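You operate a simulated robot arm through the tools that you are given. There is no shell and no other tool.

The job below is to be done with a simulated two-armed robot. You get a single attempt, and the scene is never put back.

TASK
Top up the brine in the teal big jar to about its line.
Fine: lid on the yellow mat meanwhile, pour from the blue jug; jug and lid back after. Set down upright: blue jug.

The check looks at the end state, three seconds after you hand in, the way a careful person would. Anything else that was tipped, shoved, dropped, spilled or broken makes it a failure. Lids that push on must go on centred and level and be pressed home; caps that screw on are set level and turned clockwise until they are tight.

THE ROBOT
Two 7-joint arms with fingered hands on one trunk that stands fixed in place. Base frame: the origin is at the foot of the trunk, x ahead of it, y to its left, z up. Readings come in mm, rad, newtons and seconds.
The left shoulder is at [56, 158, 1194], the right one opposite. With the tool pointing down near the work surface each hand reaches from about 420 to 840 mm from the base axis, measured 20 degrees to its own side. Payload 4 kg a hand.
Tool frame (each hand has its own): the origin (TCP) lies between the finger pads and is the grasp point; the fingertips stand 30 mm ahead of it; z points along the fingers, y is the line along which they close. Largest opening 104 mm; the body of the gripper starts 35 mm behind the TCP. The gripper is a hand of 4 fingers: y runs from the thumb to the fingers, the wrist lies at [-15, -104, -178] in the tool frame.
Orientation is that of the tool frame in the base frame, as a unit quaternion [w, x, y, z]. With the fingers straight down and the wrist toward the robot, the tool's x, y and z point along [0, 1, 0], [1, 0, 0] and [0, 0, -1] of the base frame.

THE INTERFACE
- The arms move only by the tool apply_moves. It takes "left_series", "right_series" or both (then of equal length, played together; a hand with none holds still); each is one flat list of numbers, 6 for each row, row after row: the shift along the base's x, y, z in units of 200 mm (1.0 is 200 mm), then the turn, a rotation vector about the base's x, y, z in units of 45 degrees (1.0 is 45 degrees). In form: [tx, ty, tz, rx, ry, rz, tx, ty, tz, rx, ry, rz, ...]. A call has 1 to 20 rows; each row is the pose to reach, as a shift and turn from the pose commanded when the call began. A call with a number of a shift or a turn outside -1 to 1 is refused whole. A row lasts 0.2 s, in which the tool goes at most 50 mm and 0.15 rad; a call with a longer step from one row to the next is refused whole. A pose out of reach is approached as far as the arm can. The call stops where the force on the tool passes 40 N (or 10 N more than at its start, if that is more) or the arm is blocked; 0.2 s more then pass. In this call time passes only in rows, and 0.2 s behind the last. The reply holds the time, the measured pose of the TCP, the force on the tool along the base axes, the opening and the grip force, in the units named above and with some noise, with the torque about the TCP (base axes, N m) and any sound that the robot's microphone picked up.
- Cameras (640 x 400 px; columns grow to the right, rows downward): "scene" is now at [123.5, -53.3, 1402.5]; the picture's right is [-0.58, -0.82, 0.01], its down [-0.20, 0.13, -0.97] and it looks along [0.79, -0.56, -0.24] (base axes); focal length 214 px, centre (320, 200). "left" rides on the left gripper at [-61, -92, -130] in its tool frame; the picture's right is [-0.81, -0.28, 0.52], its down [0.53, -0.71, 0.45] and it looks along [0.24, 0.64, 0.72] (tool axes); focal length 275 px, centre (320, 200). "right" rides on the right gripper at [61, -92, -130] in its tool frame; the picture's right is [-0.81, 0.28, -0.52], its down [-0.53, -0.71, 0.45] and it looks along [-0.24, 0.64, 0.72] (tool axes); focal length 275 px, centre (320, 200). There is no depth. A picture from a camera that has moved, and an enlarged one, comes with that camera's place and axes in the base frame and with its lens.
- get_image(camera): a new picture of that camera. It takes no simulated time.
- raise_lower(by): slides the trunk up (or, below 0, down) by that many mm; the arms and the scene camera ride with it, the base frame stays. It gives what a move gives, with no picture.
- set_fingers(index, middle, ring, thumb_bend, thumb_turn, hand): sets how far each is bent, from 0 (flat) to 1 (curled in); at 0.3 the hand is open as for a grip, at 0.7 the pads meet at the TCP. One left out holds its place. A second passes; each finger stops where it meets its share of the squeeze, and holds until it gets a number again. It is the only way to open and close the hand. It gives what a move gives, with no picture; readings hold the bend of each and the force on the fingers (four entries, about 0 where the hand has none), thumb and palm. thumb_turn goes from beside the hand (0) to across from the fingers (1), as for a grip.
- head_to(pan, tilt): turns the head with the scene camera to pan (to the left, within 1.396 rad either way) and tilt (down, from -0.506 to 1.204), counted from straight ahead of the robot. It gives what a move gives.
- inspect(camera, box): a new picture of the part [left, top, right, bottom] of that camera's present view, enlarged. It takes no simulated time.
- hand_in(): hands the job in; it is judged then, once.

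Nothing tells you positions but the pictures and the camera data. Unless the task says otherwise, let go and move clear before handing in.

The tools are called after "Request:" by a JSON object that holds its "name" and its "arguments". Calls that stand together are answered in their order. apply_moves: Moves the arms, as the interface text tells. Its arguments: {"type":"object","properties":{"left_series":{"type":"array"},"right_series":{"type":"array"}},"required":[]} The other tools are called the same way: raise_lower (by) slides the trunk up or down; set_fingers (index, middle, ring, thumb_bend, thumb_turn, hand) moves the fingers one by one; head_to (pan, tilt) turns the head that bears the scene camera; get_image (camera) takes a picture; inspect (camera, box) takes an enlarged picture of a part of a camera's view; hand_in () hands the job in.

At the start:

```text
time_s: 0.0
left_eef_pos: [451.9, -20.6, 1426.3]
left_orientation: [-0.001, 0.707, 0.707, 0.0]
left_force: [-0.5, -0.3, 0.4]
left_torque: [0.01, 0.0, 0.0]
left_opening: 103.7
left_finger_force: 0.1
left_shape: jaw
left_bend: [0.3, 0.3, 0.3, 0.3, 0.98]
left_finger forces: [0.0, 0.0, 0.0, 0.0, 0.0, 0.0]
right_eef_pos: [280.8, -355.0, 1449.5]
right_orientation: [0.0, 0.707, 0.707, 0.001]
right_force: [0.2, -0.1, 0.4]
right_torque: [0.03, -0.03, 0.01]
right_opening: 103.7
right_finger_force: 0.0
right_shape: jaw
right_bend: [0.3, 0.3, 0.3, 0.3, 0.98]
right_finger forces: [0.0, 0.1, 0.0, 0.0, 0.0, 0.0]
trunk travel left (down, up): [-400.0, 107.0]
head pan, tilt: [-0.616, 0.23]
```

scene: 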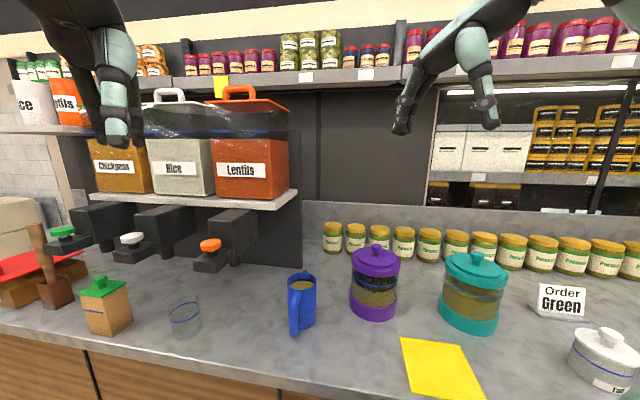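
right: 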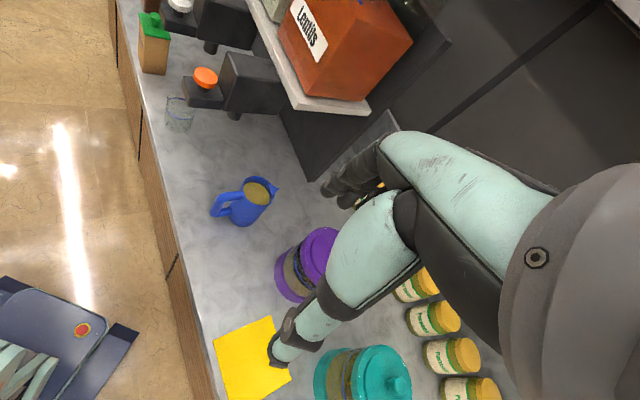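
left: 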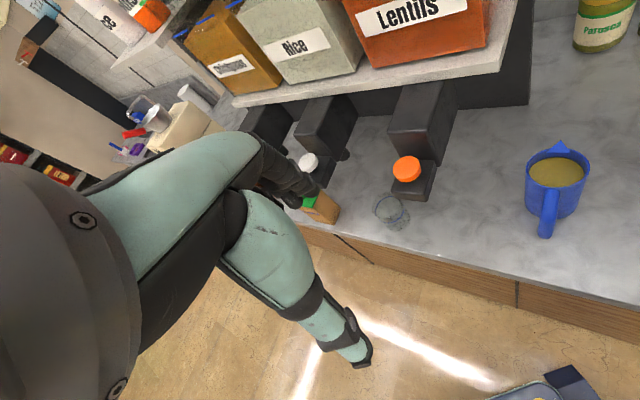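

I see a counter with a blue jug of brine, a purple jar, a teal jar with a lid, a yellow mat and other items. I'll look closer at the jar, jug and mat before planning anything.

Request:
{"name": "inspect", "arguments": {"camera": "scene", "box": [400, 220, 560, 350]}}

Request:
{"name": "inspect", "arguments": {"camera": "scene", "box": [260, 240, 420, 350]}}

Request:
{"name": "inspect", "arguments": {"camera": "right", "box": [180, 150, 420, 400]}}

Request:
{"name": "inspect", "arguments": {"camera": "left", "box": [500, 120, 640, 260]}}

```text
3.08 times, centred on (480, 285) of scene
camera zoom: at [123.5, -53.3, 1402.5], right [-0.58, -0.82, 0.01], down [-0.2, 0.13, -0.97], along [0.79, -0.56, -0.24], focal length 660 px, centre (-172, -62)
```

zoom: 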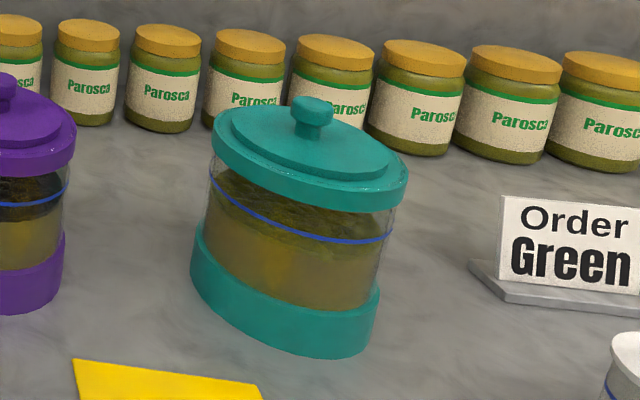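

```text
3.64 times, centred on (340, 295) of scene
camera zoom: at [123.5, -53.3, 1402.5], right [-0.58, -0.82, 0.01], down [-0.2, 0.13, -0.97], along [0.79, -0.56, -0.24], focal length 780 px, centre (247, -146)
```

zoom: 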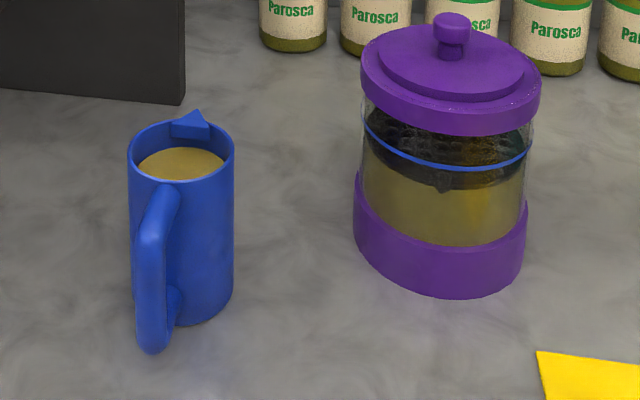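

```text
1.60 times, centred on (300, 275) of right
camera zoom: at [189.4, -294.9, 1579.8], right [0.27, -0.81, 0.52], down [-0.71, -0.53, -0.45], along [0.64, -0.24, -0.72], focal length 440 px, centre (352, 80)
```

zoom: 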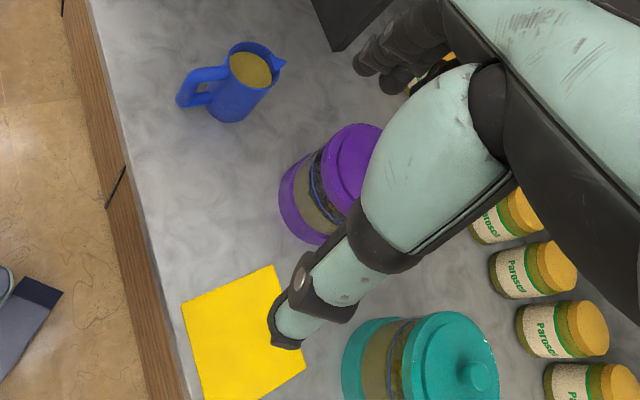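

```text
2.86 times, centred on (570, 190) of left
camera zoom: at [361.6, -83.1, 1557.4], right [-0.28, -0.81, -0.52], down [-0.71, 0.53, -0.45], along [0.64, 0.24, -0.72], focal length 786 px, centre (-394, 229)
```

zoom: 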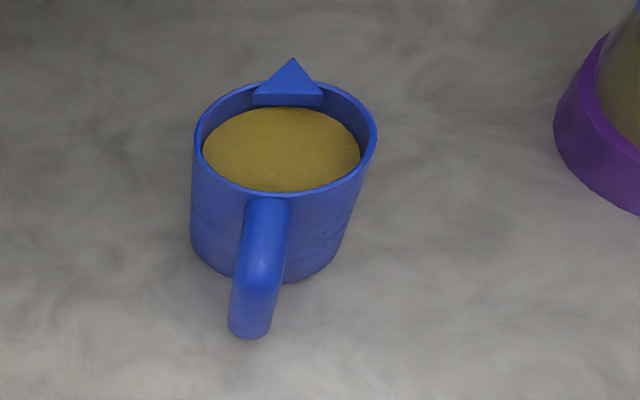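

The jug rim sits near [587, -324, 1031] by triangulating two views, with the counter near z≈890. The teal jar is far to the right, so I'll turn the head toward it to get a better fix.

Request:
{"name": "head_to", "arguments": {"pan": -1.1, "tilt": 0.5}}

Request:
{"name": "get_image", "arguments": {"camera": "scene"}}

```text
time_s: 0.9
left_eef_pos: [434.2, -20.8, 1432.9]
left_orientation: [0.005, 0.707, 0.707, 0.006]
left_force: [-0.4, 0.3, 0.6]
left_torque: [0.02, -0.04, -0.01]
left_opening: 103.7
left_finger_force: 0.1
left_shape: jaw
left_bend: [0.3, 0.3, 0.3, 0.3, 0.98]
left_finger forces: [0.0, 0.0, 0.0, 0.0, 0.1, 0.0]
right_eef_pos: [261.5, -354.9, 1451.0]
right_orientation: [0.005, 0.708, 0.706, 0.005]
right_force: [0.5, -0.9, 0.0]
right_torque: [-0.03, -0.01, 0.02]
right_opening: 103.8
right_finger_force: 0.1
right_shape: jaw
right_bend: [0.3, 0.3, 0.3, 0.3, 0.98]
right_finger forces: [0.0, 0.1, 0.0, 0.0, 0.0, 0.0]
trunk travel left (down, up): [-400.0, 107.0]
head pan, tilt: [-1.1, 0.499]
```

```text
taken
camera scene: at [86.6, -80.5, 1378.2], right [-0.89, -0.45, 0.01], down [-0.23, 0.43, -0.88], along [0.39, -0.78, -0.48], focal length 214 px, centre (320, 200)
```

scene: 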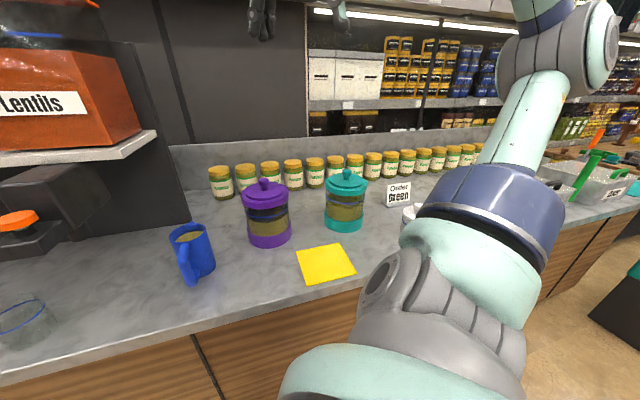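

The head's new view shows the jug, purple jar, teal jar and mat clearly. I'll enlarge these to measure them.

Request:
{"name": "inspect", "arguments": {"camera": "scene", "box": [290, 150, 400, 240]}}

Request:
{"name": "inspect", "arguments": {"camera": "scene", "box": [160, 170, 300, 290]}}

Request:
{"name": "inspect", "arguments": {"camera": "scene", "box": [280, 220, 380, 300]}}

Request:
{"name": "get_image", "arguments": {"camera": "right"}}

Request:
{"name": "get_image", "arguments": {"camera": "left"}}

```text
4.44 times, centred on (345, 195) of scene
camera zoom: at [86.6, -80.5, 1378.2], right [-0.89, -0.45, 0.01], down [-0.23, 0.43, -0.88], along [0.39, -0.78, -0.48], focal length 953 px, centre (209, 222)
```

zoom: 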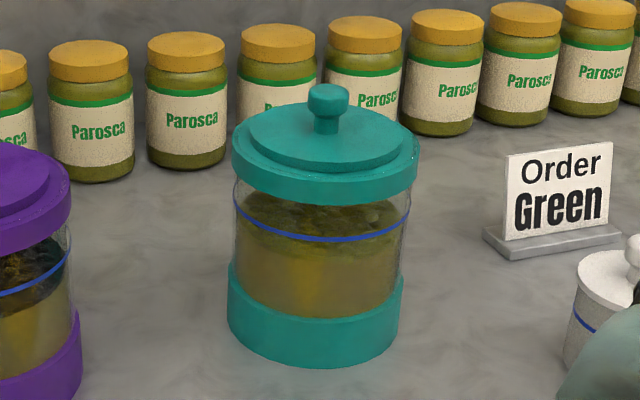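

```text
3.33 times, centred on (230, 230) of scene
camera zoom: at [86.6, -80.5, 1378.2], right [-0.89, -0.45, 0.01], down [-0.23, 0.43, -0.88], along [0.39, -0.78, -0.48], focal length 715 px, centre (620, 100)
```

zoom: 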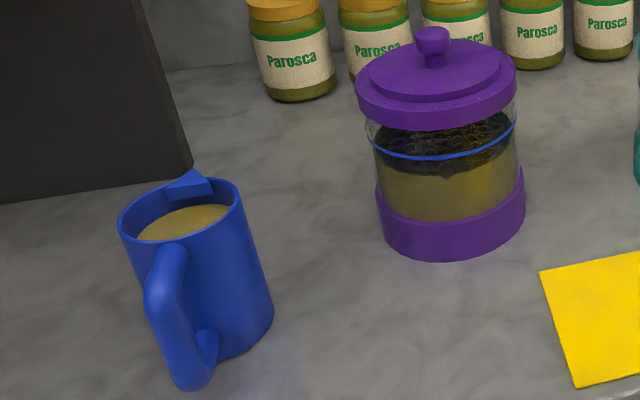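

```text
5.00 times, centred on (330, 260) of scene
camera zoom: at [86.6, -80.5, 1378.2], right [-0.89, -0.45, 0.01], down [-0.23, 0.43, -0.88], along [0.39, -0.78, -0.48], focal length 1072 px, centre (270, -100)
```

zoom: 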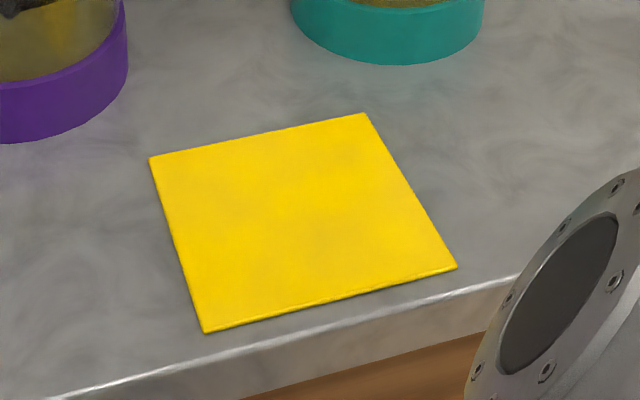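

```text
taken
camera right: at [168.2, -294.9, 1582.1], right [0.27, -0.81, 0.52], down [-0.71, -0.53, -0.46], along [0.65, -0.24, -0.72], focal length 275 px, centre (320, 200)
```

right: 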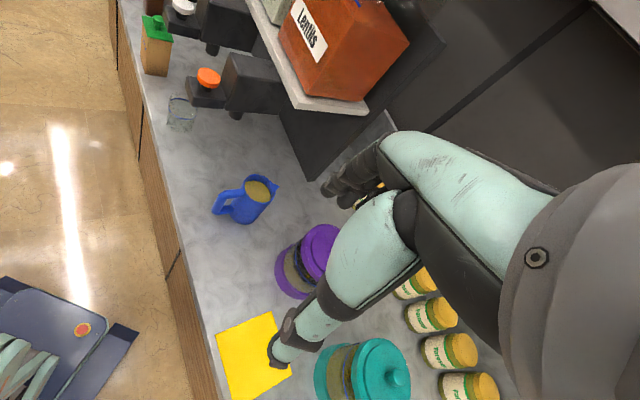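

```text
taken
camera left: at [340.8, -83.2, 1562.3], right [-0.27, -0.81, -0.52], down [-0.71, 0.53, -0.46], along [0.65, 0.24, -0.72], focal length 275 px, centre (320, 200)
```

left: 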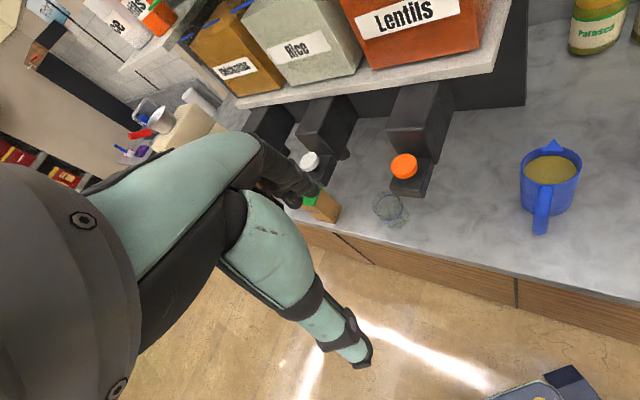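

The teal jar's base is near [305, -730, 900] with its knob near [310, -730, 1113]; the mat centre is near [284, -515] and the purple jar near [509, -539]. The lid is wider than the hand, so I'll lift it by the knob with the right hand. I'll start by swinging that hand right, up high, with a -45° yaw.

Request:
{"name": "apply_moves", "arguments": {"right_series": [0, -0.1667, 0, 0, 0, -0.1667, 0, -0.3333, 0, 0, 0, -0.3333, 0, -0.5, 0, 0, 0, -0.5, 0, -0.6667, 0, 0, 0, -0.6667, 0, -0.8333, 0, 0, 0, -0.8333, 0, -1, 0, 0, 0, -1]}}

Request:
{"name": "get_image", "arguments": {"camera": "right"}}

Request:
{"name": "get_image", "arguments": {"camera": "scene"}}

```text
time_s: 2.3
left_eef_pos: [436.2, -21.5, 1432.7]
left_orientation: [0.004, 0.707, 0.707, 0.005]
left_force: [0.1, -0.5, -0.3]
left_torque: [-0.01, 0.0, -0.03]
left_opening: 104.0
left_finger_force: 0.0
left_shape: jaw
left_bend: [0.3, 0.3, 0.3, 0.3, 0.98]
left_finger forces: [0.0, 0.1, 0.0, 0.1, 0.0, 0.0]
right_eef_pos: [262.7, -557.0, 1451.7]
right_orientation: [0.006, 0.924, 0.381, 0.002]
right_force: [0.5, 0.1, 0.3]
right_torque: [0.03, 0.0, 0.01]
right_opening: 103.7
right_finger_force: 0.1
right_shape: jaw
right_bend: [0.3, 0.3, 0.3, 0.3, 0.98]
right_finger forces: [0.0, 0.1, 0.1, 0.0, 0.0, 0.0]
trunk travel left (down, up): [-400.0, 107.0]
head pan, tilt: [-1.1, 0.499]
```

```text
taken
camera right: at [241.2, -447.5, 1581.4], right [-0.39, -0.76, 0.52], down [-0.88, 0.13, -0.46], along [0.29, -0.64, -0.72], focal length 275 px, centre (320, 200)
```

right: 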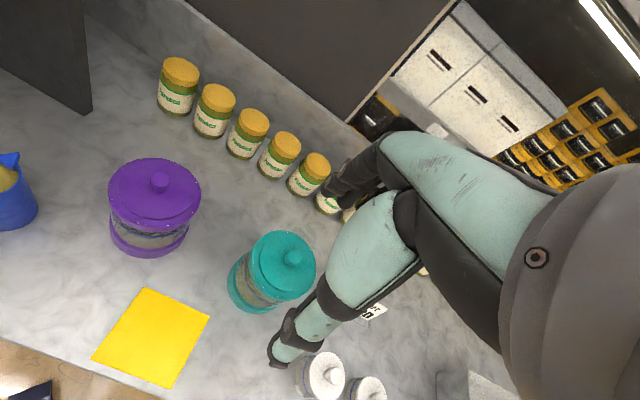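

```text
taken
camera scene: at [88.4, -80.6, 1378.1], right [-0.89, -0.45, 0.01], down [-0.23, 0.43, -0.87], along [0.39, -0.78, -0.48], focal length 214 px, centre (320, 200)
```

scene: 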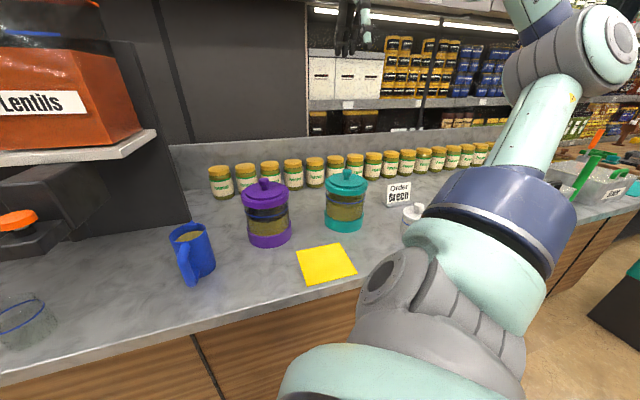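

The right hand camera now sees the teal and purple jars, the mat and part of the jug. I'll zoom in to fix the knob and mat.

Request:
{"name": "inspect", "arguments": {"camera": "right", "box": [210, 210, 340, 330]}}

Request:
{"name": "inspect", "arguments": {"camera": "right", "box": [70, 140, 230, 400]}}

```text
3.33 times, centred on (275, 270) of right
camera zoom: at [241.2, -447.5, 1581.4], right [-0.39, -0.76, 0.52], down [-0.88, 0.13, -0.46], along [0.29, -0.64, -0.72], focal length 918 px, centre (470, -33)
```

zoom: 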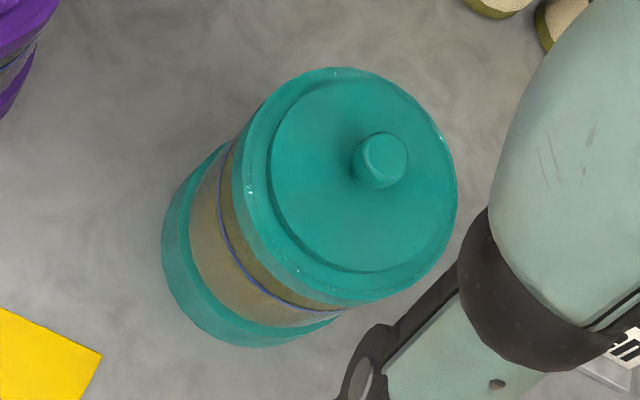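

```text
1.54 times, centred on (150, 270) of right
camera zoom: at [241.2, -447.5, 1581.4], right [-0.39, -0.76, 0.52], down [-0.88, 0.13, -0.46], along [0.29, -0.64, -0.72], focal length 424 px, centre (582, 92)
```

zoom: 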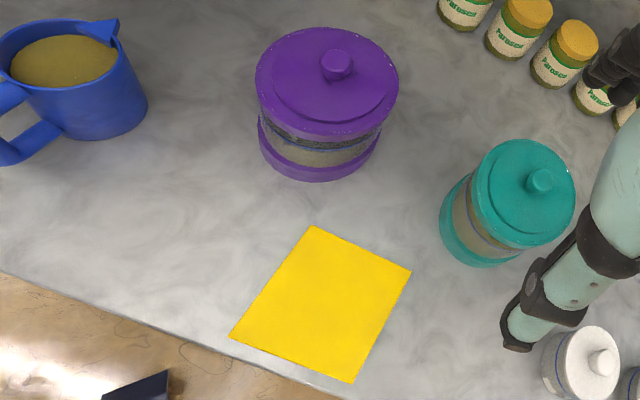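

The knob reads about [316, -736, 1112] and the mat centre about [287, -515]; both agree across views. Next I move the right hand above the knob, staying well clear.

Request:
{"name": "apply_moves", "arguments": {"right_series": [0.033, -0.111, -0.1, 0, 0, 0, 0.066, -0.222, -0.2, 0, 0, 0, 0.1, -0.333, -0.3, 0, 0, 0, 0.133, -0.445, -0.4, 0, 0, 0, 0.166, -0.556, -0.5, 0, 0, 0, 0.2, -0.667, -0.6, 0, 0, 0, 0.233, -0.779, -0.7, 0, 0, 0, 0.265, -0.89, -0.8, 0, 0, 0]}}

Request:
{"name": "get_image", "arguments": {"camera": "right"}}

Request:
{"name": "get_image", "arguments": {"camera": "scene"}}

```text
time_s: 4.1
left_eef_pos: [435.8, -22.5, 1431.9]
left_orientation: [0.003, 0.707, 0.707, 0.005]
left_force: [0.9, 0.3, 0.1]
left_torque: [0.0, -0.01, -0.01]
left_opening: 103.9
left_finger_force: 0.0
left_shape: jaw
left_bend: [0.3, 0.3, 0.3, 0.3, 0.98]
left_finger forces: [0.0, 0.0, 0.0, 0.1, 0.0, 0.0]
right_eef_pos: [316.1, -735.7, 1292.9]
right_orientation: [0.005, 0.924, 0.383, 0.002]
right_force: [0.7, -0.3, -0.9]
right_torque: [0.05, 0.03, -0.02]
right_opening: 103.8
right_finger_force: 0.0
right_shape: jaw
right_bend: [0.3, 0.3, 0.3, 0.3, 0.98]
right_finger forces: [0.0, 0.1, 0.1, 0.1, 0.0, 0.1]
trunk travel left (down, up): [-400.0, 107.0]
head pan, tilt: [-1.1, 0.499]
```

```text
taken
camera right: at [294.3, -627.3, 1422.9], right [-0.38, -0.76, 0.52], down [-0.88, 0.12, -0.46], along [0.29, -0.63, -0.72], focal length 275 px, centre (320, 200)
```

right: 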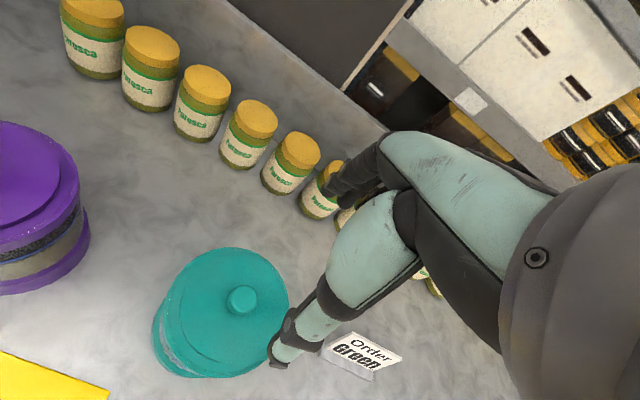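

```text
taken
camera scene: at [88.9, -81.3, 1378.0], right [-0.89, -0.45, 0.01], down [-0.23, 0.43, -0.87], along [0.39, -0.78, -0.48], focal length 214 px, centre (320, 200)
```

scene: 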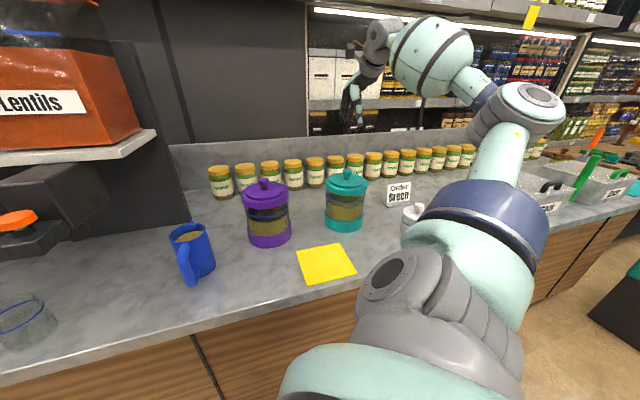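

The knob is now confirmed at [317, -736, ~1120 top], directly under the hand. I'll descend partway and look again.

Request:
{"name": "apply_moves", "arguments": {"right_series": [0, 0, -0.15, 0, 0, 0, 0, 0, -0.3, 0, 0, 0, 0, 0, -0.45, 0, 0, 0, 0, 0, -0.575, 0, 0, 0, 0, 0, -0.675, 0, 0, 0]}}

Request:
{"name": "get_image", "arguments": {"camera": "right"}}

Request:
{"name": "inspect", "arguments": {"camera": "scene", "box": [290, 100, 410, 240]}}

```text
time_s: 5.3
left_eef_pos: [436.3, -22.5, 1431.5]
left_orientation: [0.004, 0.706, 0.708, 0.005]
left_force: [-0.1, -0.1, 0.1]
left_torque: [0.0, -0.01, 0.0]
left_opening: 103.7
left_finger_force: 0.0
left_shape: jaw
left_bend: [0.3, 0.3, 0.3, 0.3, 0.98]
left_finger forces: [0.1, 0.0, 0.1, 0.1, 0.0, 0.1]
right_eef_pos: [314.2, -734.5, 1156.7]
right_orientation: [0.004, 0.924, 0.382, 0.003]
right_force: [-0.2, 0.1, 0.2]
right_torque: [0.01, 0.02, 0.0]
right_opening: 104.1
right_finger_force: 0.0
right_shape: jaw
right_bend: [0.3, 0.3, 0.3, 0.3, 0.98]
right_finger forces: [0.0, 0.1, 0.1, 0.0, 0.0, 0.0]
trunk travel left (down, up): [-400.0, 107.0]
head pan, tilt: [-1.1, 0.499]
```

```text
taken
camera right: at [292.9, -624.6, 1285.9], right [-0.38, -0.76, 0.52], down [-0.88, 0.12, -0.46], along [0.29, -0.63, -0.72], focal length 275 px, centre (320, 200)
```

right: 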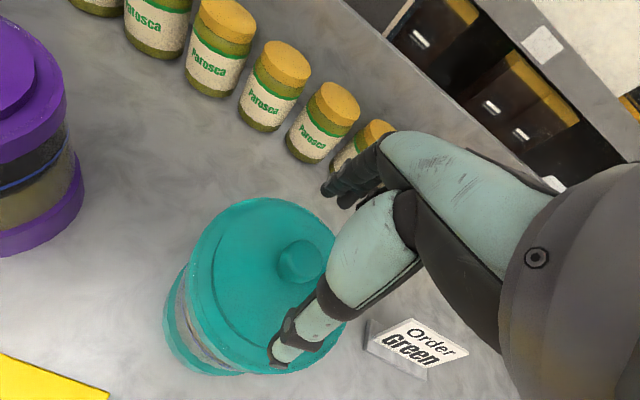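

```text
2.86 times, centred on (350, 170) of scene
camera zoom: at [88.4, -80.6, 1378.1], right [-0.89, -0.45, 0.01], down [-0.23, 0.43, -0.87], along [0.39, -0.78, -0.48], focal length 613 px, centre (234, 286)
```

zoom: 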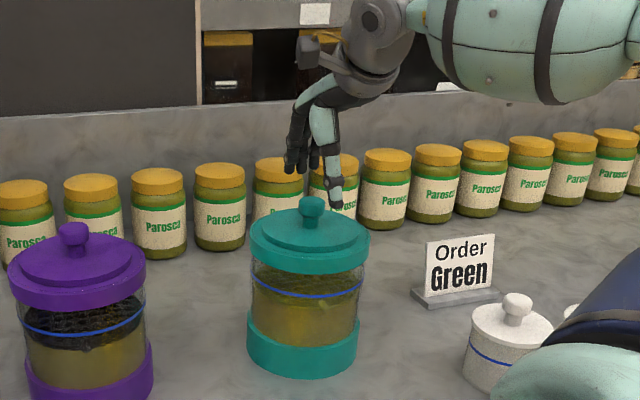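

The knob sits between thumb and fingers, about 40 mm below the TCP. I'll lower slowly to just above the lid, watching the force.

Request:
{"name": "apply_moves", "arguments": {"right_series": [0.005, -0.003, -0.06, 0, 0, 0, 0.01, -0.006, -0.11, 0, 0, 0, 0.012, -0.007, -0.15, 0, 0, 0, 0.012, -0.007, -0.18, 0, 0, 0]}}

Request:
{"name": "get_image", "arguments": {"camera": "right"}}

Request:
{"name": "inspect", "arguments": {"camera": "scene", "box": [300, 120, 400, 220]}}

```text
time_s: 6.3
left_eef_pos: [436.9, -21.3, 1432.1]
left_orientation: [0.004, 0.707, 0.707, 0.005]
left_force: [-0.8, -0.5, -0.6]
left_torque: [0.0, -0.01, -0.01]
left_opening: 103.6
left_finger_force: 0.0
left_shape: jaw
left_bend: [0.3, 0.3, 0.3, 0.3, 0.98]
left_finger forces: [0.0, 0.0, 0.0, 0.0, 0.0, 0.0]
right_eef_pos: [317.2, -735.4, 1122.6]
right_orientation: [0.004, 0.924, 0.382, 0.003]
right_force: [-0.4, 0.2, 0.4]
right_torque: [0.03, -0.02, -0.03]
right_opening: 103.9
right_finger_force: 0.2
right_shape: jaw
right_bend: [0.3, 0.3, 0.3, 0.3, 0.98]
right_finger forces: [0.0, 0.0, 0.1, 0.1, 0.1, 0.1]
trunk travel left (down, up): [-400.0, 107.0]
head pan, tilt: [-1.1, 0.499]
```

```text
taken
camera right: at [295.5, -626.5, 1250.7], right [-0.38, -0.76, 0.52], down [-0.88, 0.13, -0.46], along [0.29, -0.63, -0.72], focal length 275 px, centre (320, 200)
```

right: 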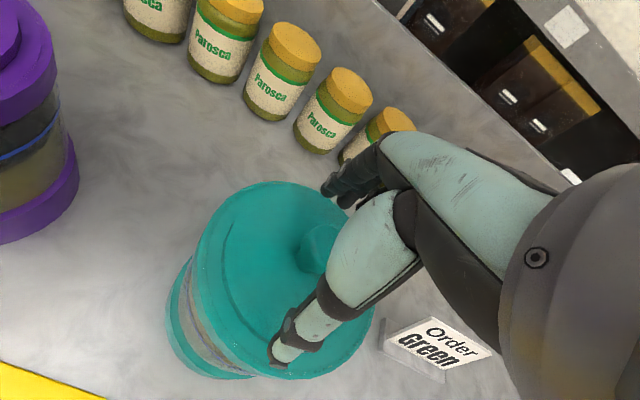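

```text
4.00 times, centred on (350, 170) of scene
camera zoom: at [88.3, -80.6, 1378.1], right [-0.89, -0.45, 0.01], down [-0.23, 0.43, -0.88], along [0.39, -0.78, -0.48], focal length 858 px, centre (200, 320)
```

zoom: 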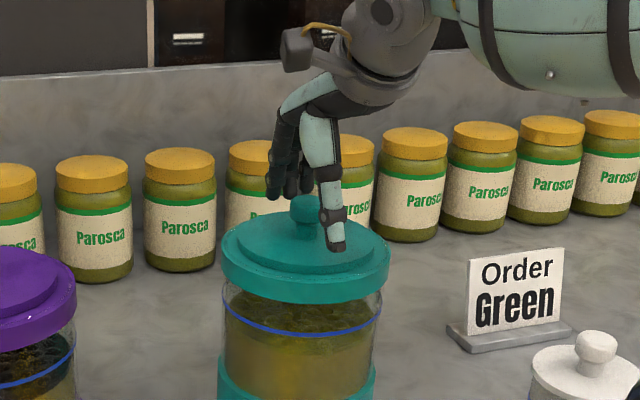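

There's no contact yet and the knob is between the fingers. I'll drop 6 mm more and then close gently on the knob.

Request:
{"name": "apply_moves", "arguments": {"right_series": [0, 0, -0.015, 0, 0, 0, 0, 0, -0.03, 0, 0, 0]}}

Request:
{"name": "set_fingers", "arguments": {"hand": "right", "index": 0.5, "middle": 0.5, "ring": 0.5, "thumb_bend": 0.5}}

Request:
{"name": "get_image", "arguments": {"camera": "right"}}

Request:
{"name": "inspect", "arguments": {"camera": "scene", "box": [300, 120, 400, 220]}}

```text
time_s: 6.9
left_eef_pos: [436.2, -21.2, 1432.4]
left_orientation: [0.005, 0.707, 0.707, 0.004]
left_force: [0.5, -0.1, -0.3]
left_torque: [-0.03, 0.01, 0.01]
left_opening: 104.0
left_finger_force: 0.0
left_shape: jaw
left_bend: [0.3, 0.3, 0.3, 0.3, 0.98]
left_finger forces: [0.0, 0.0, 0.0, 0.0, 0.1, 0.0]
right_eef_pos: [317.1, -735.0, 1116.7]
right_orientation: [0.005, 0.924, 0.382, 0.002]
right_force: [0.1, 0.0, -0.6]
right_torque: [0.01, 0.04, -0.01]
right_opening: 104.0
right_finger_force: 0.1
right_shape: jaw
right_bend: [0.3, 0.3, 0.3, 0.3, 0.98]
right_finger forces: [0.0, 0.0, 0.0, 0.0, 0.0, 0.0]
trunk travel left (down, up): [-400.0, 107.0]
head pan, tilt: [-1.1, 0.499]
```

```text
time_s: 7.9
left_eef_pos: [436.9, -20.6, 1432.3]
left_orientation: [0.004, 0.707, 0.708, 0.005]
left_force: [0.5, -0.3, 0.1]
left_torque: [0.01, -0.07, -0.04]
left_opening: 103.6
left_finger_force: 0.0
left_shape: jaw
left_bend: [0.3, 0.3, 0.3, 0.3, 0.98]
left_finger forces: [0.0, 0.0, 0.0, 0.1, 0.0, 0.0]
right_eef_pos: [318.5, -734.1, 1117.1]
right_orientation: [0.006, 0.924, 0.382, 0.003]
right_force: [0.6, 0.1, -0.7]
right_torque: [0.0, -0.02, 0.02]
right_opening: 52.8
right_finger_force: 0.1
right_shape: fingers
right_bend: [0.5, 0.5, 0.5, 0.5, 0.98]
right_finger forces: [0.0, 0.0, 0.1, 0.0, 0.0, 0.1]
trunk travel left (down, up): [-400.0, 107.0]
head pan, tilt: [-1.1, 0.499]
```

```text
taken
camera right: at [295.6, -626.5, 1245.4], right [-0.38, -0.76, 0.52], down [-0.88, 0.13, -0.46], along [0.29, -0.63, -0.72], focal length 275 px, centre (320, 200)
```

right: 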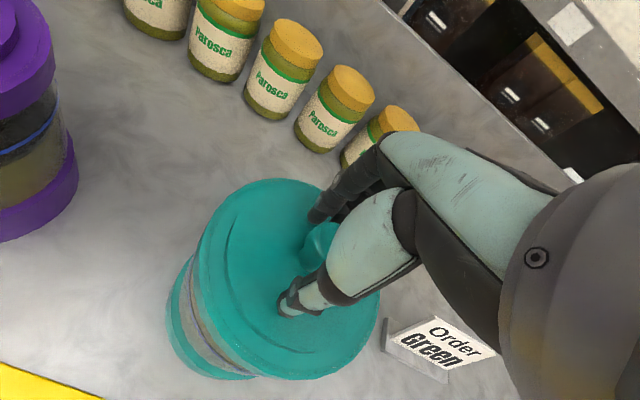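

```text
4.00 times, centred on (350, 170) of scene
camera zoom: at [88.3, -80.4, 1378.1], right [-0.89, -0.45, 0.01], down [-0.23, 0.43, -0.88], along [0.39, -0.78, -0.48], focal length 858 px, centre (200, 320)
```

zoom: 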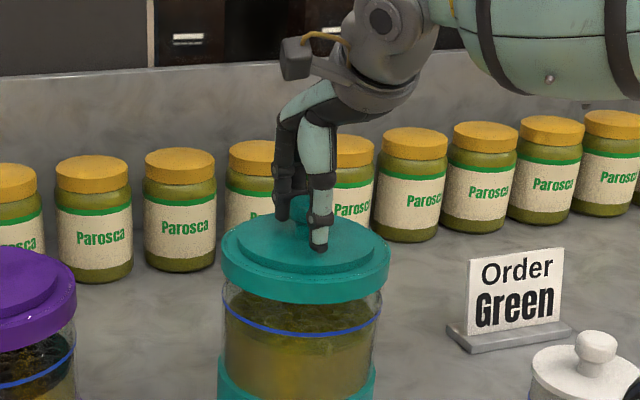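

The fingers are straddling the knob at a 53 mm opening. I'll close them onto it.

Request:
{"name": "set_fingers", "arguments": {"hand": "right", "index": 0.7, "middle": 0.7, "ring": 0.7, "thumb_bend": 0.7}}

Request:
{"name": "get_image", "arguments": {"camera": "right"}}

Request:
{"name": "inspect", "arguments": {"camera": "scene", "box": [300, 120, 400, 220]}}

```text
time_s: 8.9
left_eef_pos: [436.4, -21.0, 1432.9]
left_orientation: [0.003, 0.707, 0.707, 0.005]
left_force: [-0.7, 0.3, 0.0]
left_torque: [0.02, 0.0, -0.04]
left_opening: 103.6
left_finger_force: 0.0
left_shape: jaw
left_bend: [0.3, 0.3, 0.3, 0.3, 0.98]
left_finger forces: [0.1, 0.0, 0.1, 0.1, 0.1, 0.0]
right_eef_pos: [318.2, -735.1, 1116.5]
right_orientation: [0.005, 0.924, 0.382, 0.001]
right_force: [-0.6, -0.4, 0.2]
right_torque: [0.02, 0.06, -0.01]
right_opening: 20.4
right_finger_force: 7.6
right_shape: fingers
right_bend: [0.65, 0.65, 0.7, 0.62, 0.96]
right_finger forces: [3.1, 5.2, 0.1, 0.0, 7.6, 0.0]
trunk travel left (down, up): [-400.0, 107.0]
head pan, tilt: [-1.1, 0.499]
```

```text
taken
camera right: at [295.7, -626.5, 1245.3], right [-0.38, -0.76, 0.52], down [-0.88, 0.13, -0.46], along [0.29, -0.63, -0.72], focal length 275 px, centre (320, 200)
```

right: 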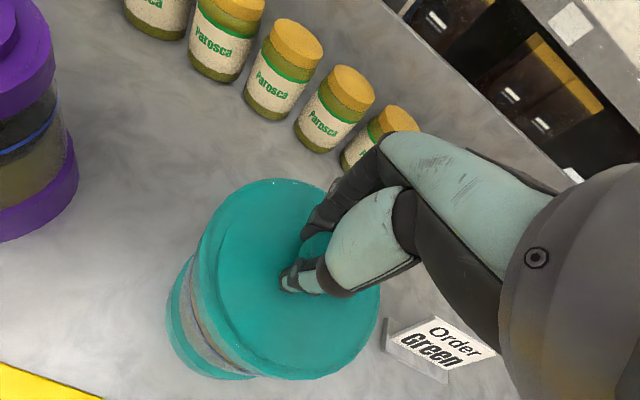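

```text
4.00 times, centred on (350, 170) of scene
camera zoom: at [88.3, -80.5, 1378.1], right [-0.89, -0.45, 0.01], down [-0.23, 0.43, -0.88], along [0.39, -0.78, -0.48], focal length 858 px, centre (200, 320)
```

zoom: 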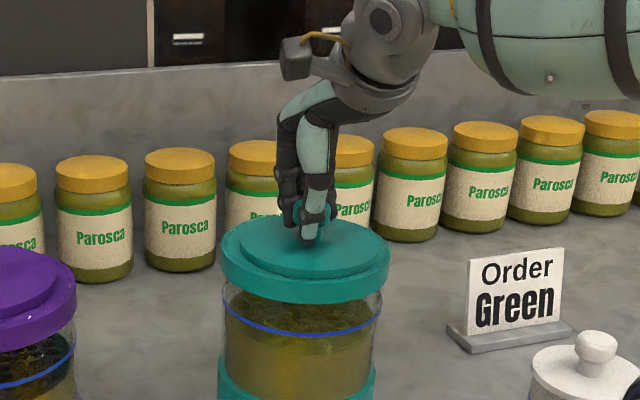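

The thumb, index and middle hold the knob at about 7.6 N. I'll squeeze a bit more before lifting.

Request:
{"name": "set_fingers", "arguments": {"hand": "right", "index": 0.85, "middle": 0.85, "ring": 0.7, "thumb_bend": 0.85}}

```text
time_s: 9.9
left_eef_pos: [435.7, -20.5, 1432.9]
left_orientation: [0.004, 0.708, 0.707, 0.005]
left_force: [-0.3, -0.1, -0.4]
left_torque: [-0.02, 0.01, 0.02]
left_opening: 103.9
left_finger_force: 0.1
left_shape: jaw
left_bend: [0.3, 0.3, 0.3, 0.3, 0.98]
left_finger forces: [0.0, 0.0, 0.0, 0.0, 0.0, 0.0]
right_eef_pos: [317.5, -735.8, 1115.1]
right_orientation: [0.005, 0.924, 0.382, 0.002]
right_force: [-0.1, -0.5, -0.2]
right_torque: [0.0, -0.02, 0.0]
right_opening: 13.4
right_finger_force: 20.8
right_shape: fingers
right_bend: [0.72, 0.65, 0.7, 0.71, 0.91]
right_finger forces: [11.4, 10.6, 0.1, 0.1, 20.2, 0.0]
trunk travel left (down, up): [-400.0, 107.0]
head pan, tilt: [-1.1, 0.499]
```

Grip is up to 21 N. I'll lift slowly and watch the pull force.

Request:
{"name": "apply_moves", "arguments": {"right_series": [0, 0, 0.015, 0, 0, 0, 0, 0, 0.03, 0, 0, 0, 0, 0, 0.045, 0, 0, 0, 0, 0, 0.06, 0, 0, 0]}}

Request:
{"name": "inspect", "arguments": {"camera": "scene", "box": [300, 120, 400, 240]}}

```text
time_s: 10.9
left_eef_pos: [435.4, -21.1, 1432.7]
left_orientation: [0.004, 0.707, 0.707, 0.005]
left_force: [0.6, 0.2, 0.4]
left_torque: [0.01, 0.01, 0.0]
left_opening: 103.9
left_finger_force: 0.1
left_shape: jaw
left_bend: [0.3, 0.3, 0.3, 0.3, 0.98]
left_finger forces: [0.0, 0.1, 0.0, 0.0, 0.0, 0.1]
right_eef_pos: [317.5, -735.7, 1128.5]
right_orientation: [0.004, 0.924, 0.382, 0.001]
right_force: [-0.1, 0.1, -1.0]
right_torque: [-0.02, -0.01, -0.03]
right_opening: 13.1
right_finger_force: 21.0
right_shape: fingers
right_bend: [0.72, 0.66, 0.7, 0.71, 0.91]
right_finger forces: [11.3, 10.7, 0.0, 0.1, 20.1, 0.0]
trunk travel left (down, up): [-400.0, 107.0]
head pan, tilt: [-1.1, 0.499]
```

```text
3.33 times, centred on (350, 180) of scene
camera zoom: at [88.3, -80.4, 1378.1], right [-0.89, -0.45, 0.01], down [-0.23, 0.43, -0.88], along [0.39, -0.78, -0.48], focal length 715 px, centre (220, 267)
```

zoom: 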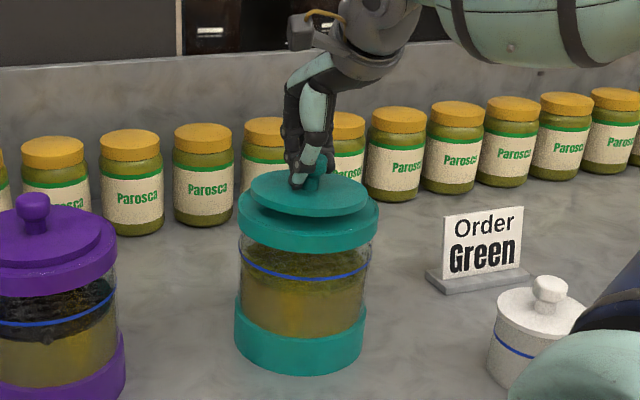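

The lid came free as a disc about 118 mm across with its knob, leaving a teal collar on the jar. I'll raise it clear and check the jar's opening.

Request:
{"name": "apply_moves", "arguments": {"right_series": [0, 0, 0.1, 0, 0, 0, 0, 0, 0.22, 0, 0, 0, 0, 0, 0.36, 0, 0, 0, 0, 0, 0.5, 0, 0, 0, 0, 0, 0.6, 0, 0, 0]}}

Request:
{"name": "inspect", "arguments": {"camera": "scene", "box": [300, 90, 420, 240]}}

Request:
{"name": "get_image", "arguments": {"camera": "right"}}

```text
time_s: 12.1
left_eef_pos: [436.7, -19.9, 1433.1]
left_orientation: [0.004, 0.707, 0.707, 0.005]
left_force: [-0.7, 0.5, -0.4]
left_torque: [0.03, -0.04, 0.05]
left_opening: 104.0
left_finger_force: 0.0
left_shape: jaw
left_bend: [0.3, 0.3, 0.3, 0.3, 0.98]
left_finger forces: [0.0, 0.1, 0.1, 0.0, 0.0, 0.0]
right_eef_pos: [319.6, -734.3, 1246.9]
right_orientation: [0.005, 0.924, 0.382, 0.002]
right_force: [-0.1, 0.4, -0.3]
right_torque: [-0.02, -0.01, -0.01]
right_opening: 13.1
right_finger_force: 21.2
right_shape: fingers
right_bend: [0.72, 0.66, 0.7, 0.71, 0.91]
right_finger forces: [11.4, 10.7, 0.1, 0.0, 20.2, 0.0]
trunk travel left (down, up): [-400.0, 107.0]
head pan, tilt: [-1.1, 0.499]
```

```text
2.67 times, centred on (360, 165) of scene
camera zoom: at [88.3, -80.3, 1378.1], right [-0.89, -0.45, 0.01], down [-0.23, 0.43, -0.88], along [0.39, -0.78, -0.48], focal length 572 px, centre (213, 293)
```

zoom: 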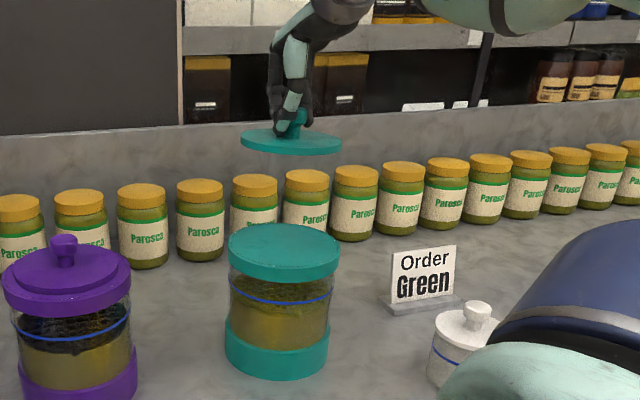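

```text
taken
camera right: at [296.9, -626.4, 1375.4], right [-0.38, -0.76, 0.52], down [-0.88, 0.13, -0.46], along [0.29, -0.63, -0.72], focal length 275 px, centre (320, 200)
```

right: 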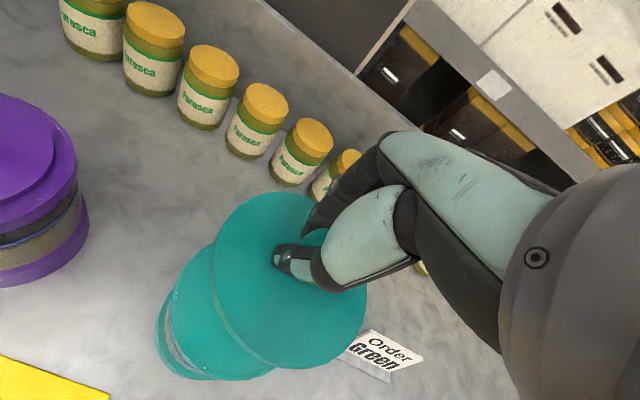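

I have the disc, but the jar's top still looks teal underneath. I need to check whether the jar is really open.

Request:
{"name": "inspect", "arguments": {"camera": "scene", "box": [315, 165, 375, 235]}}

Request:
{"name": "inspect", "arguments": {"camera": "right", "box": [150, 190, 300, 390]}}

```text
5.71 times, centred on (345, 200) of scene
camera zoom: at [88.3, -80.3, 1378.1], right [-0.89, -0.45, 0.01], down [-0.23, 0.43, -0.88], along [0.39, -0.78, -0.48], focal length 1226 px, centre (177, 200)
```

zoom: 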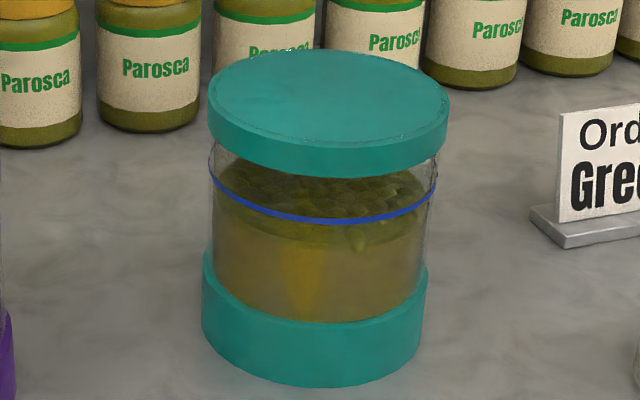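

```text
2.00 times, centred on (225, 290) of right
camera zoom: at [296.9, -626.4, 1375.4], right [-0.38, -0.76, 0.52], down [-0.88, 0.13, -0.46], along [0.29, -0.63, -0.72], focal length 551 px, centre (510, 20)
```

zoom: 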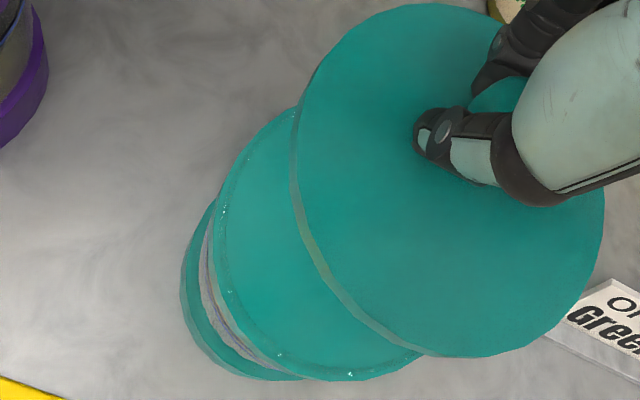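

The top still looks closed. I'll carry the disc toward the mat and use that hand's camera to look straight at the jar's top.

Request:
{"name": "apply_moves", "arguments": {"right_series": [-0.025, 0.18, 0, 0, 0, 0, -0.05, 0.36, 0, 0, 0, 0, -0.075, 0.54, 0, 0, 0, 0, -0.1, 0.72, 0, 0, 0, 0, -0.13, 0.9, 0, 0, 0, 0, -0.15, 1.0, 0, 0, 0, 0]}}

Request:
{"name": "get_image", "arguments": {"camera": "right"}}

Request:
{"name": "inspect", "arguments": {"camera": "scene", "box": [325, 160, 375, 200]}}

Request:
{"name": "get_image", "arguments": {"camera": "scene"}}

```text
time_s: 13.5
left_eef_pos: [436.5, -21.6, 1432.4]
left_orientation: [0.005, 0.708, 0.706, 0.005]
left_force: [0.5, -0.3, -0.7]
left_torque: [-0.01, -0.02, 0.01]
left_opening: 103.8
left_finger_force: 0.0
left_shape: jaw
left_bend: [0.3, 0.3, 0.3, 0.3, 0.98]
left_finger forces: [0.0, 0.0, 0.0, 0.1, 0.0, 0.0]
right_eef_pos: [289.5, -534.3, 1245.8]
right_orientation: [0.006, 0.924, 0.382, 0.002]
right_force: [-0.4, 0.3, -0.2]
right_torque: [0.0, 0.02, -0.02]
right_opening: 12.9
right_finger_force: 21.3
right_shape: fingers
right_bend: [0.72, 0.66, 0.7, 0.72, 0.91]
right_finger forces: [11.5, 10.7, 0.0, 0.0, 20.3, 0.0]
trunk travel left (down, up): [-400.0, 107.0]
head pan, tilt: [-1.1, 0.499]
```

```text
taken
camera right: at [266.6, -425.0, 1376.7], right [-0.38, -0.76, 0.52], down [-0.88, 0.13, -0.46], along [0.29, -0.63, -0.72], focal length 275 px, centre (320, 200)
```

right: 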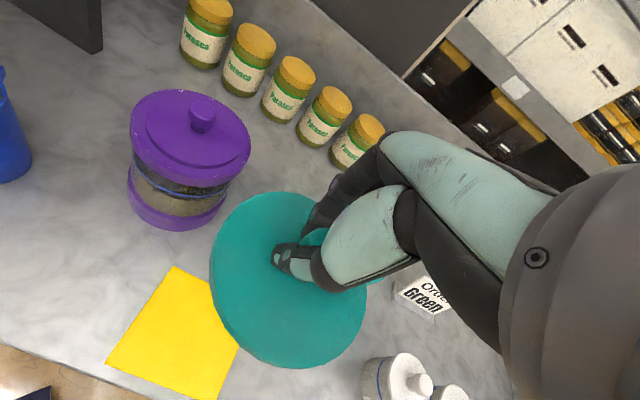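

```text
10.00 times, centred on (350, 180) of scene
camera zoom: at [88.2, -80.5, 1378.1], right [-0.89, -0.45, 0.01], down [-0.23, 0.43, -0.88], along [0.39, -0.78, -0.48], focal length 2145 px, centre (20, 400)
```

zoom: 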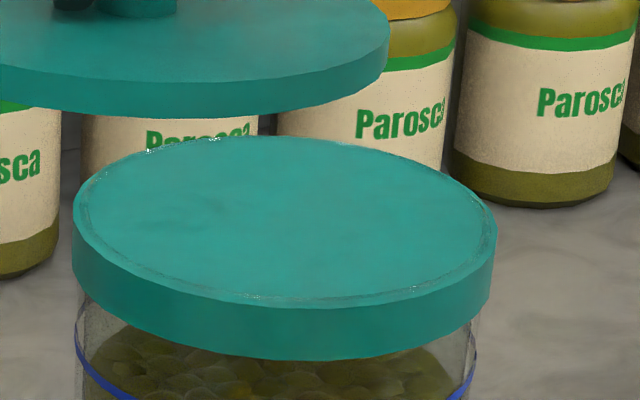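

```text
taken
camera scene: at [88.2, -80.5, 1378.1], right [-0.89, -0.45, 0.01], down [-0.23, 0.43, -0.88], along [0.39, -0.78, -0.48], focal length 214 px, centre (320, 200)
```

scene: 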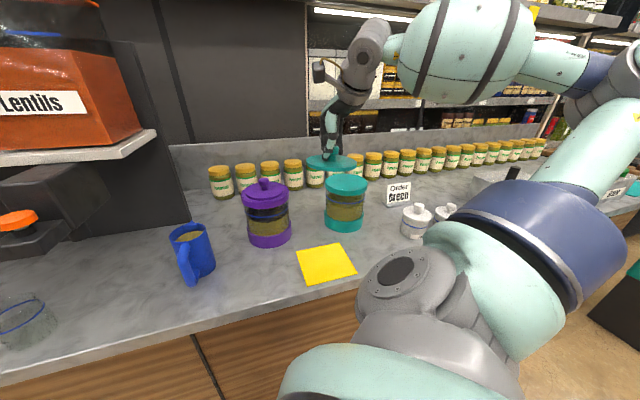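

The jar top shows a teal surface with a seam just inside the collar. I'll set the lid on the mat first, then check whether the jar is open. Moving to the mat centre and descending now.

Request:
{"name": "apply_moves", "arguments": {"right_series": [-0.004, 0.03, -0.15, 0, 0, 0, -0.008, 0.06, -0.35, 0, 0, 0, -0.012, 0.096, -0.55, 0, 0, 0, -0.012, 0.096, -0.75, 0, 0, 0, -0.012, 0.096, -0.9, 0, 0, 0, -0.012, 0.096, -1.0, 0, 0, 0]}}

Request:
{"name": "get_image", "arguments": {"camera": "right"}}

Request:
{"name": "get_image", "arguments": {"camera": "scene"}}

Request:
{"name": "inspect", "arguments": {"camera": "scene", "box": [320, 160, 380, 240]}}

```text
time_s: 14.9
left_eef_pos: [435.4, -21.0, 1432.9]
left_orientation: [0.004, 0.707, 0.707, 0.005]
left_force: [-0.6, 0.4, -1.0]
left_torque: [0.0, -0.02, 0.0]
left_opening: 104.4
left_finger_force: 0.0
left_shape: jaw
left_bend: [0.3, 0.3, 0.3, 0.3, 0.98]
left_finger forces: [0.1, 0.1, 0.0, 0.1, 0.0, 0.0]
right_eef_pos: [289.2, -514.0, 1047.0]
right_orientation: [0.005, 0.924, 0.382, 0.001]
right_force: [0.5, 0.5, -0.7]
right_torque: [0.0, 0.01, -0.01]
right_opening: 12.4
right_finger_force: 21.2
right_shape: fingers
right_bend: [0.72, 0.66, 0.7, 0.72, 0.91]
right_finger forces: [11.4, 11.1, 0.0, 0.1, 20.1, 0.0]
trunk travel left (down, up): [-400.0, 107.0]
head pan, tilt: [-1.1, 0.499]
```

```text
taken
camera right: at [266.5, -406.0, 1176.5], right [-0.38, -0.76, 0.52], down [-0.88, 0.12, -0.46], along [0.29, -0.63, -0.72], focal length 275 px, centre (320, 200)
```

right: 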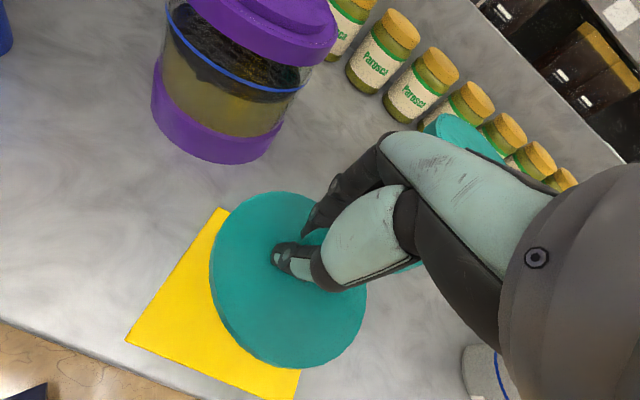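

```text
taken
camera scene: at [88.6, -80.7, 1378.1], right [-0.89, -0.45, 0.01], down [-0.23, 0.43, -0.87], along [0.39, -0.78, -0.48], focal length 214 px, centre (320, 200)
```

scene: 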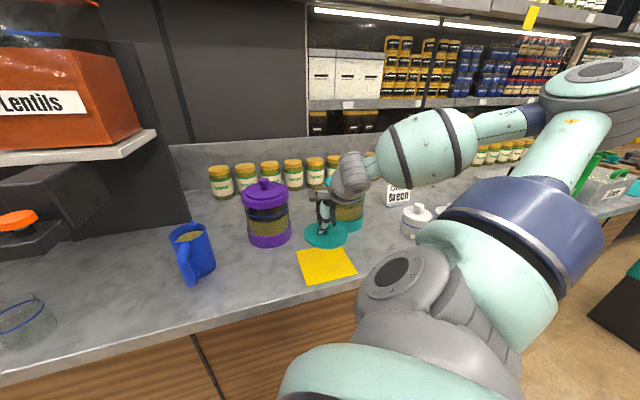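

```text
5.00 times, centred on (350, 200) of scene
camera zoom: at [88.6, -80.7, 1378.1], right [-0.89, -0.45, 0.01], down [-0.23, 0.43, -0.87], along [0.39, -0.78, -0.48], focal length 1072 px, centre (170, 200)
```

zoom: 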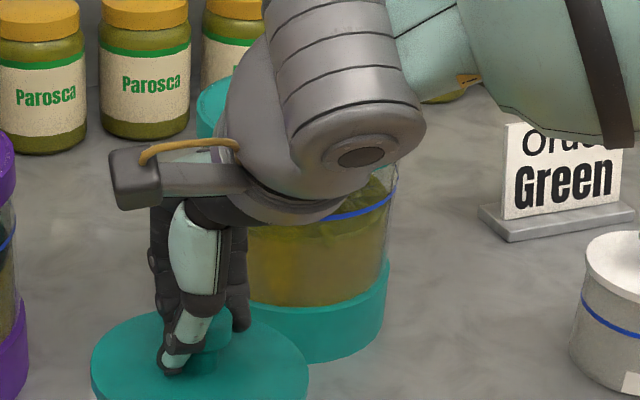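

The lid is held level over the mat centre. I'll descend to near contact, then go slowly.

Request:
{"name": "apply_moves", "arguments": {"right_series": [0, 0, -0.15, 0, 0, 0, -0.005, 0, -0.28, 0, 0, 0, -0.01, 0, -0.36, 0, 0, 0, -0.01, 0, -0.42, 0, 0, 0]}}

Request:
{"name": "get_image", "arguments": {"camera": "right"}}

Request:
{"name": "inspect", "arguments": {"camera": "scene", "box": [280, 190, 380, 300]}}

```text
time_s: 15.9
left_eef_pos: [436.2, -21.1, 1433.0]
left_orientation: [0.003, 0.707, 0.707, 0.005]
left_force: [0.7, -0.3, 0.9]
left_torque: [-0.01, -0.01, 0.0]
left_opening: 103.9
left_finger_force: 0.1
left_shape: jaw
left_bend: [0.3, 0.3, 0.3, 0.3, 0.98]
left_finger forces: [0.0, 0.0, 0.1, 0.0, 0.0, 0.0]
right_eef_pos: [285.6, -515.1, 964.4]
right_orientation: [0.005, 0.924, 0.382, 0.003]
right_force: [0.6, 0.4, -0.9]
right_torque: [-0.01, -0.04, 0.04]
right_opening: 11.6
right_finger_force: 21.3
right_shape: fingers
right_bend: [0.72, 0.66, 0.7, 0.72, 0.9]
right_finger forces: [10.9, 11.7, 0.0, 0.0, 20.4, 0.0]
trunk travel left (down, up): [-400.0, 107.0]
head pan, tilt: [-1.1, 0.499]
```

```text
taken
camera right: at [263.6, -406.5, 1093.5], right [-0.38, -0.76, 0.52], down [-0.88, 0.13, -0.46], along [0.29, -0.63, -0.72], focal length 275 px, centre (320, 200)
```

right: 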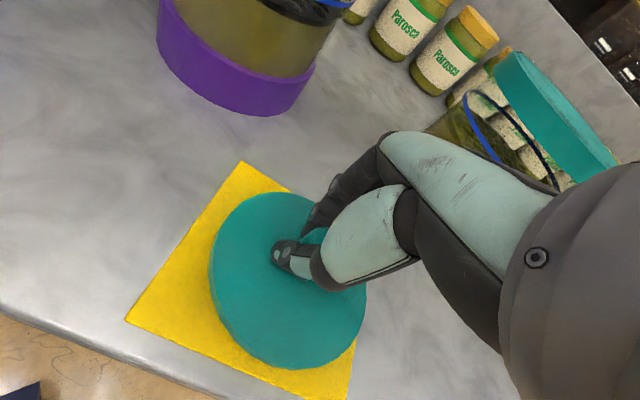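

```text
3.64 times, centred on (330, 245) of scene
camera zoom: at [88.6, -81.0, 1378.0], right [-0.89, -0.45, 0.01], down [-0.23, 0.43, -0.87], along [0.39, -0.78, -0.48], focal length 780 px, centre (284, 36)
```

zoom: 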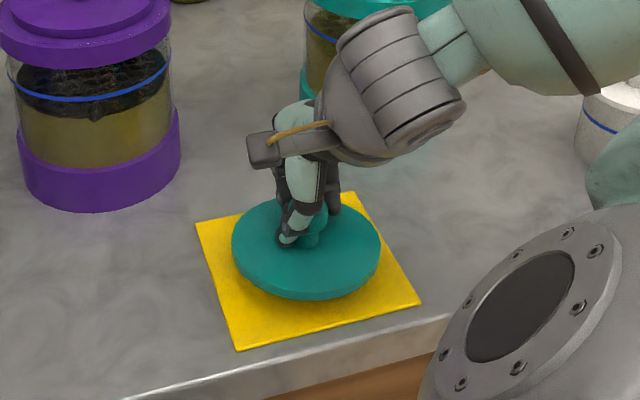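

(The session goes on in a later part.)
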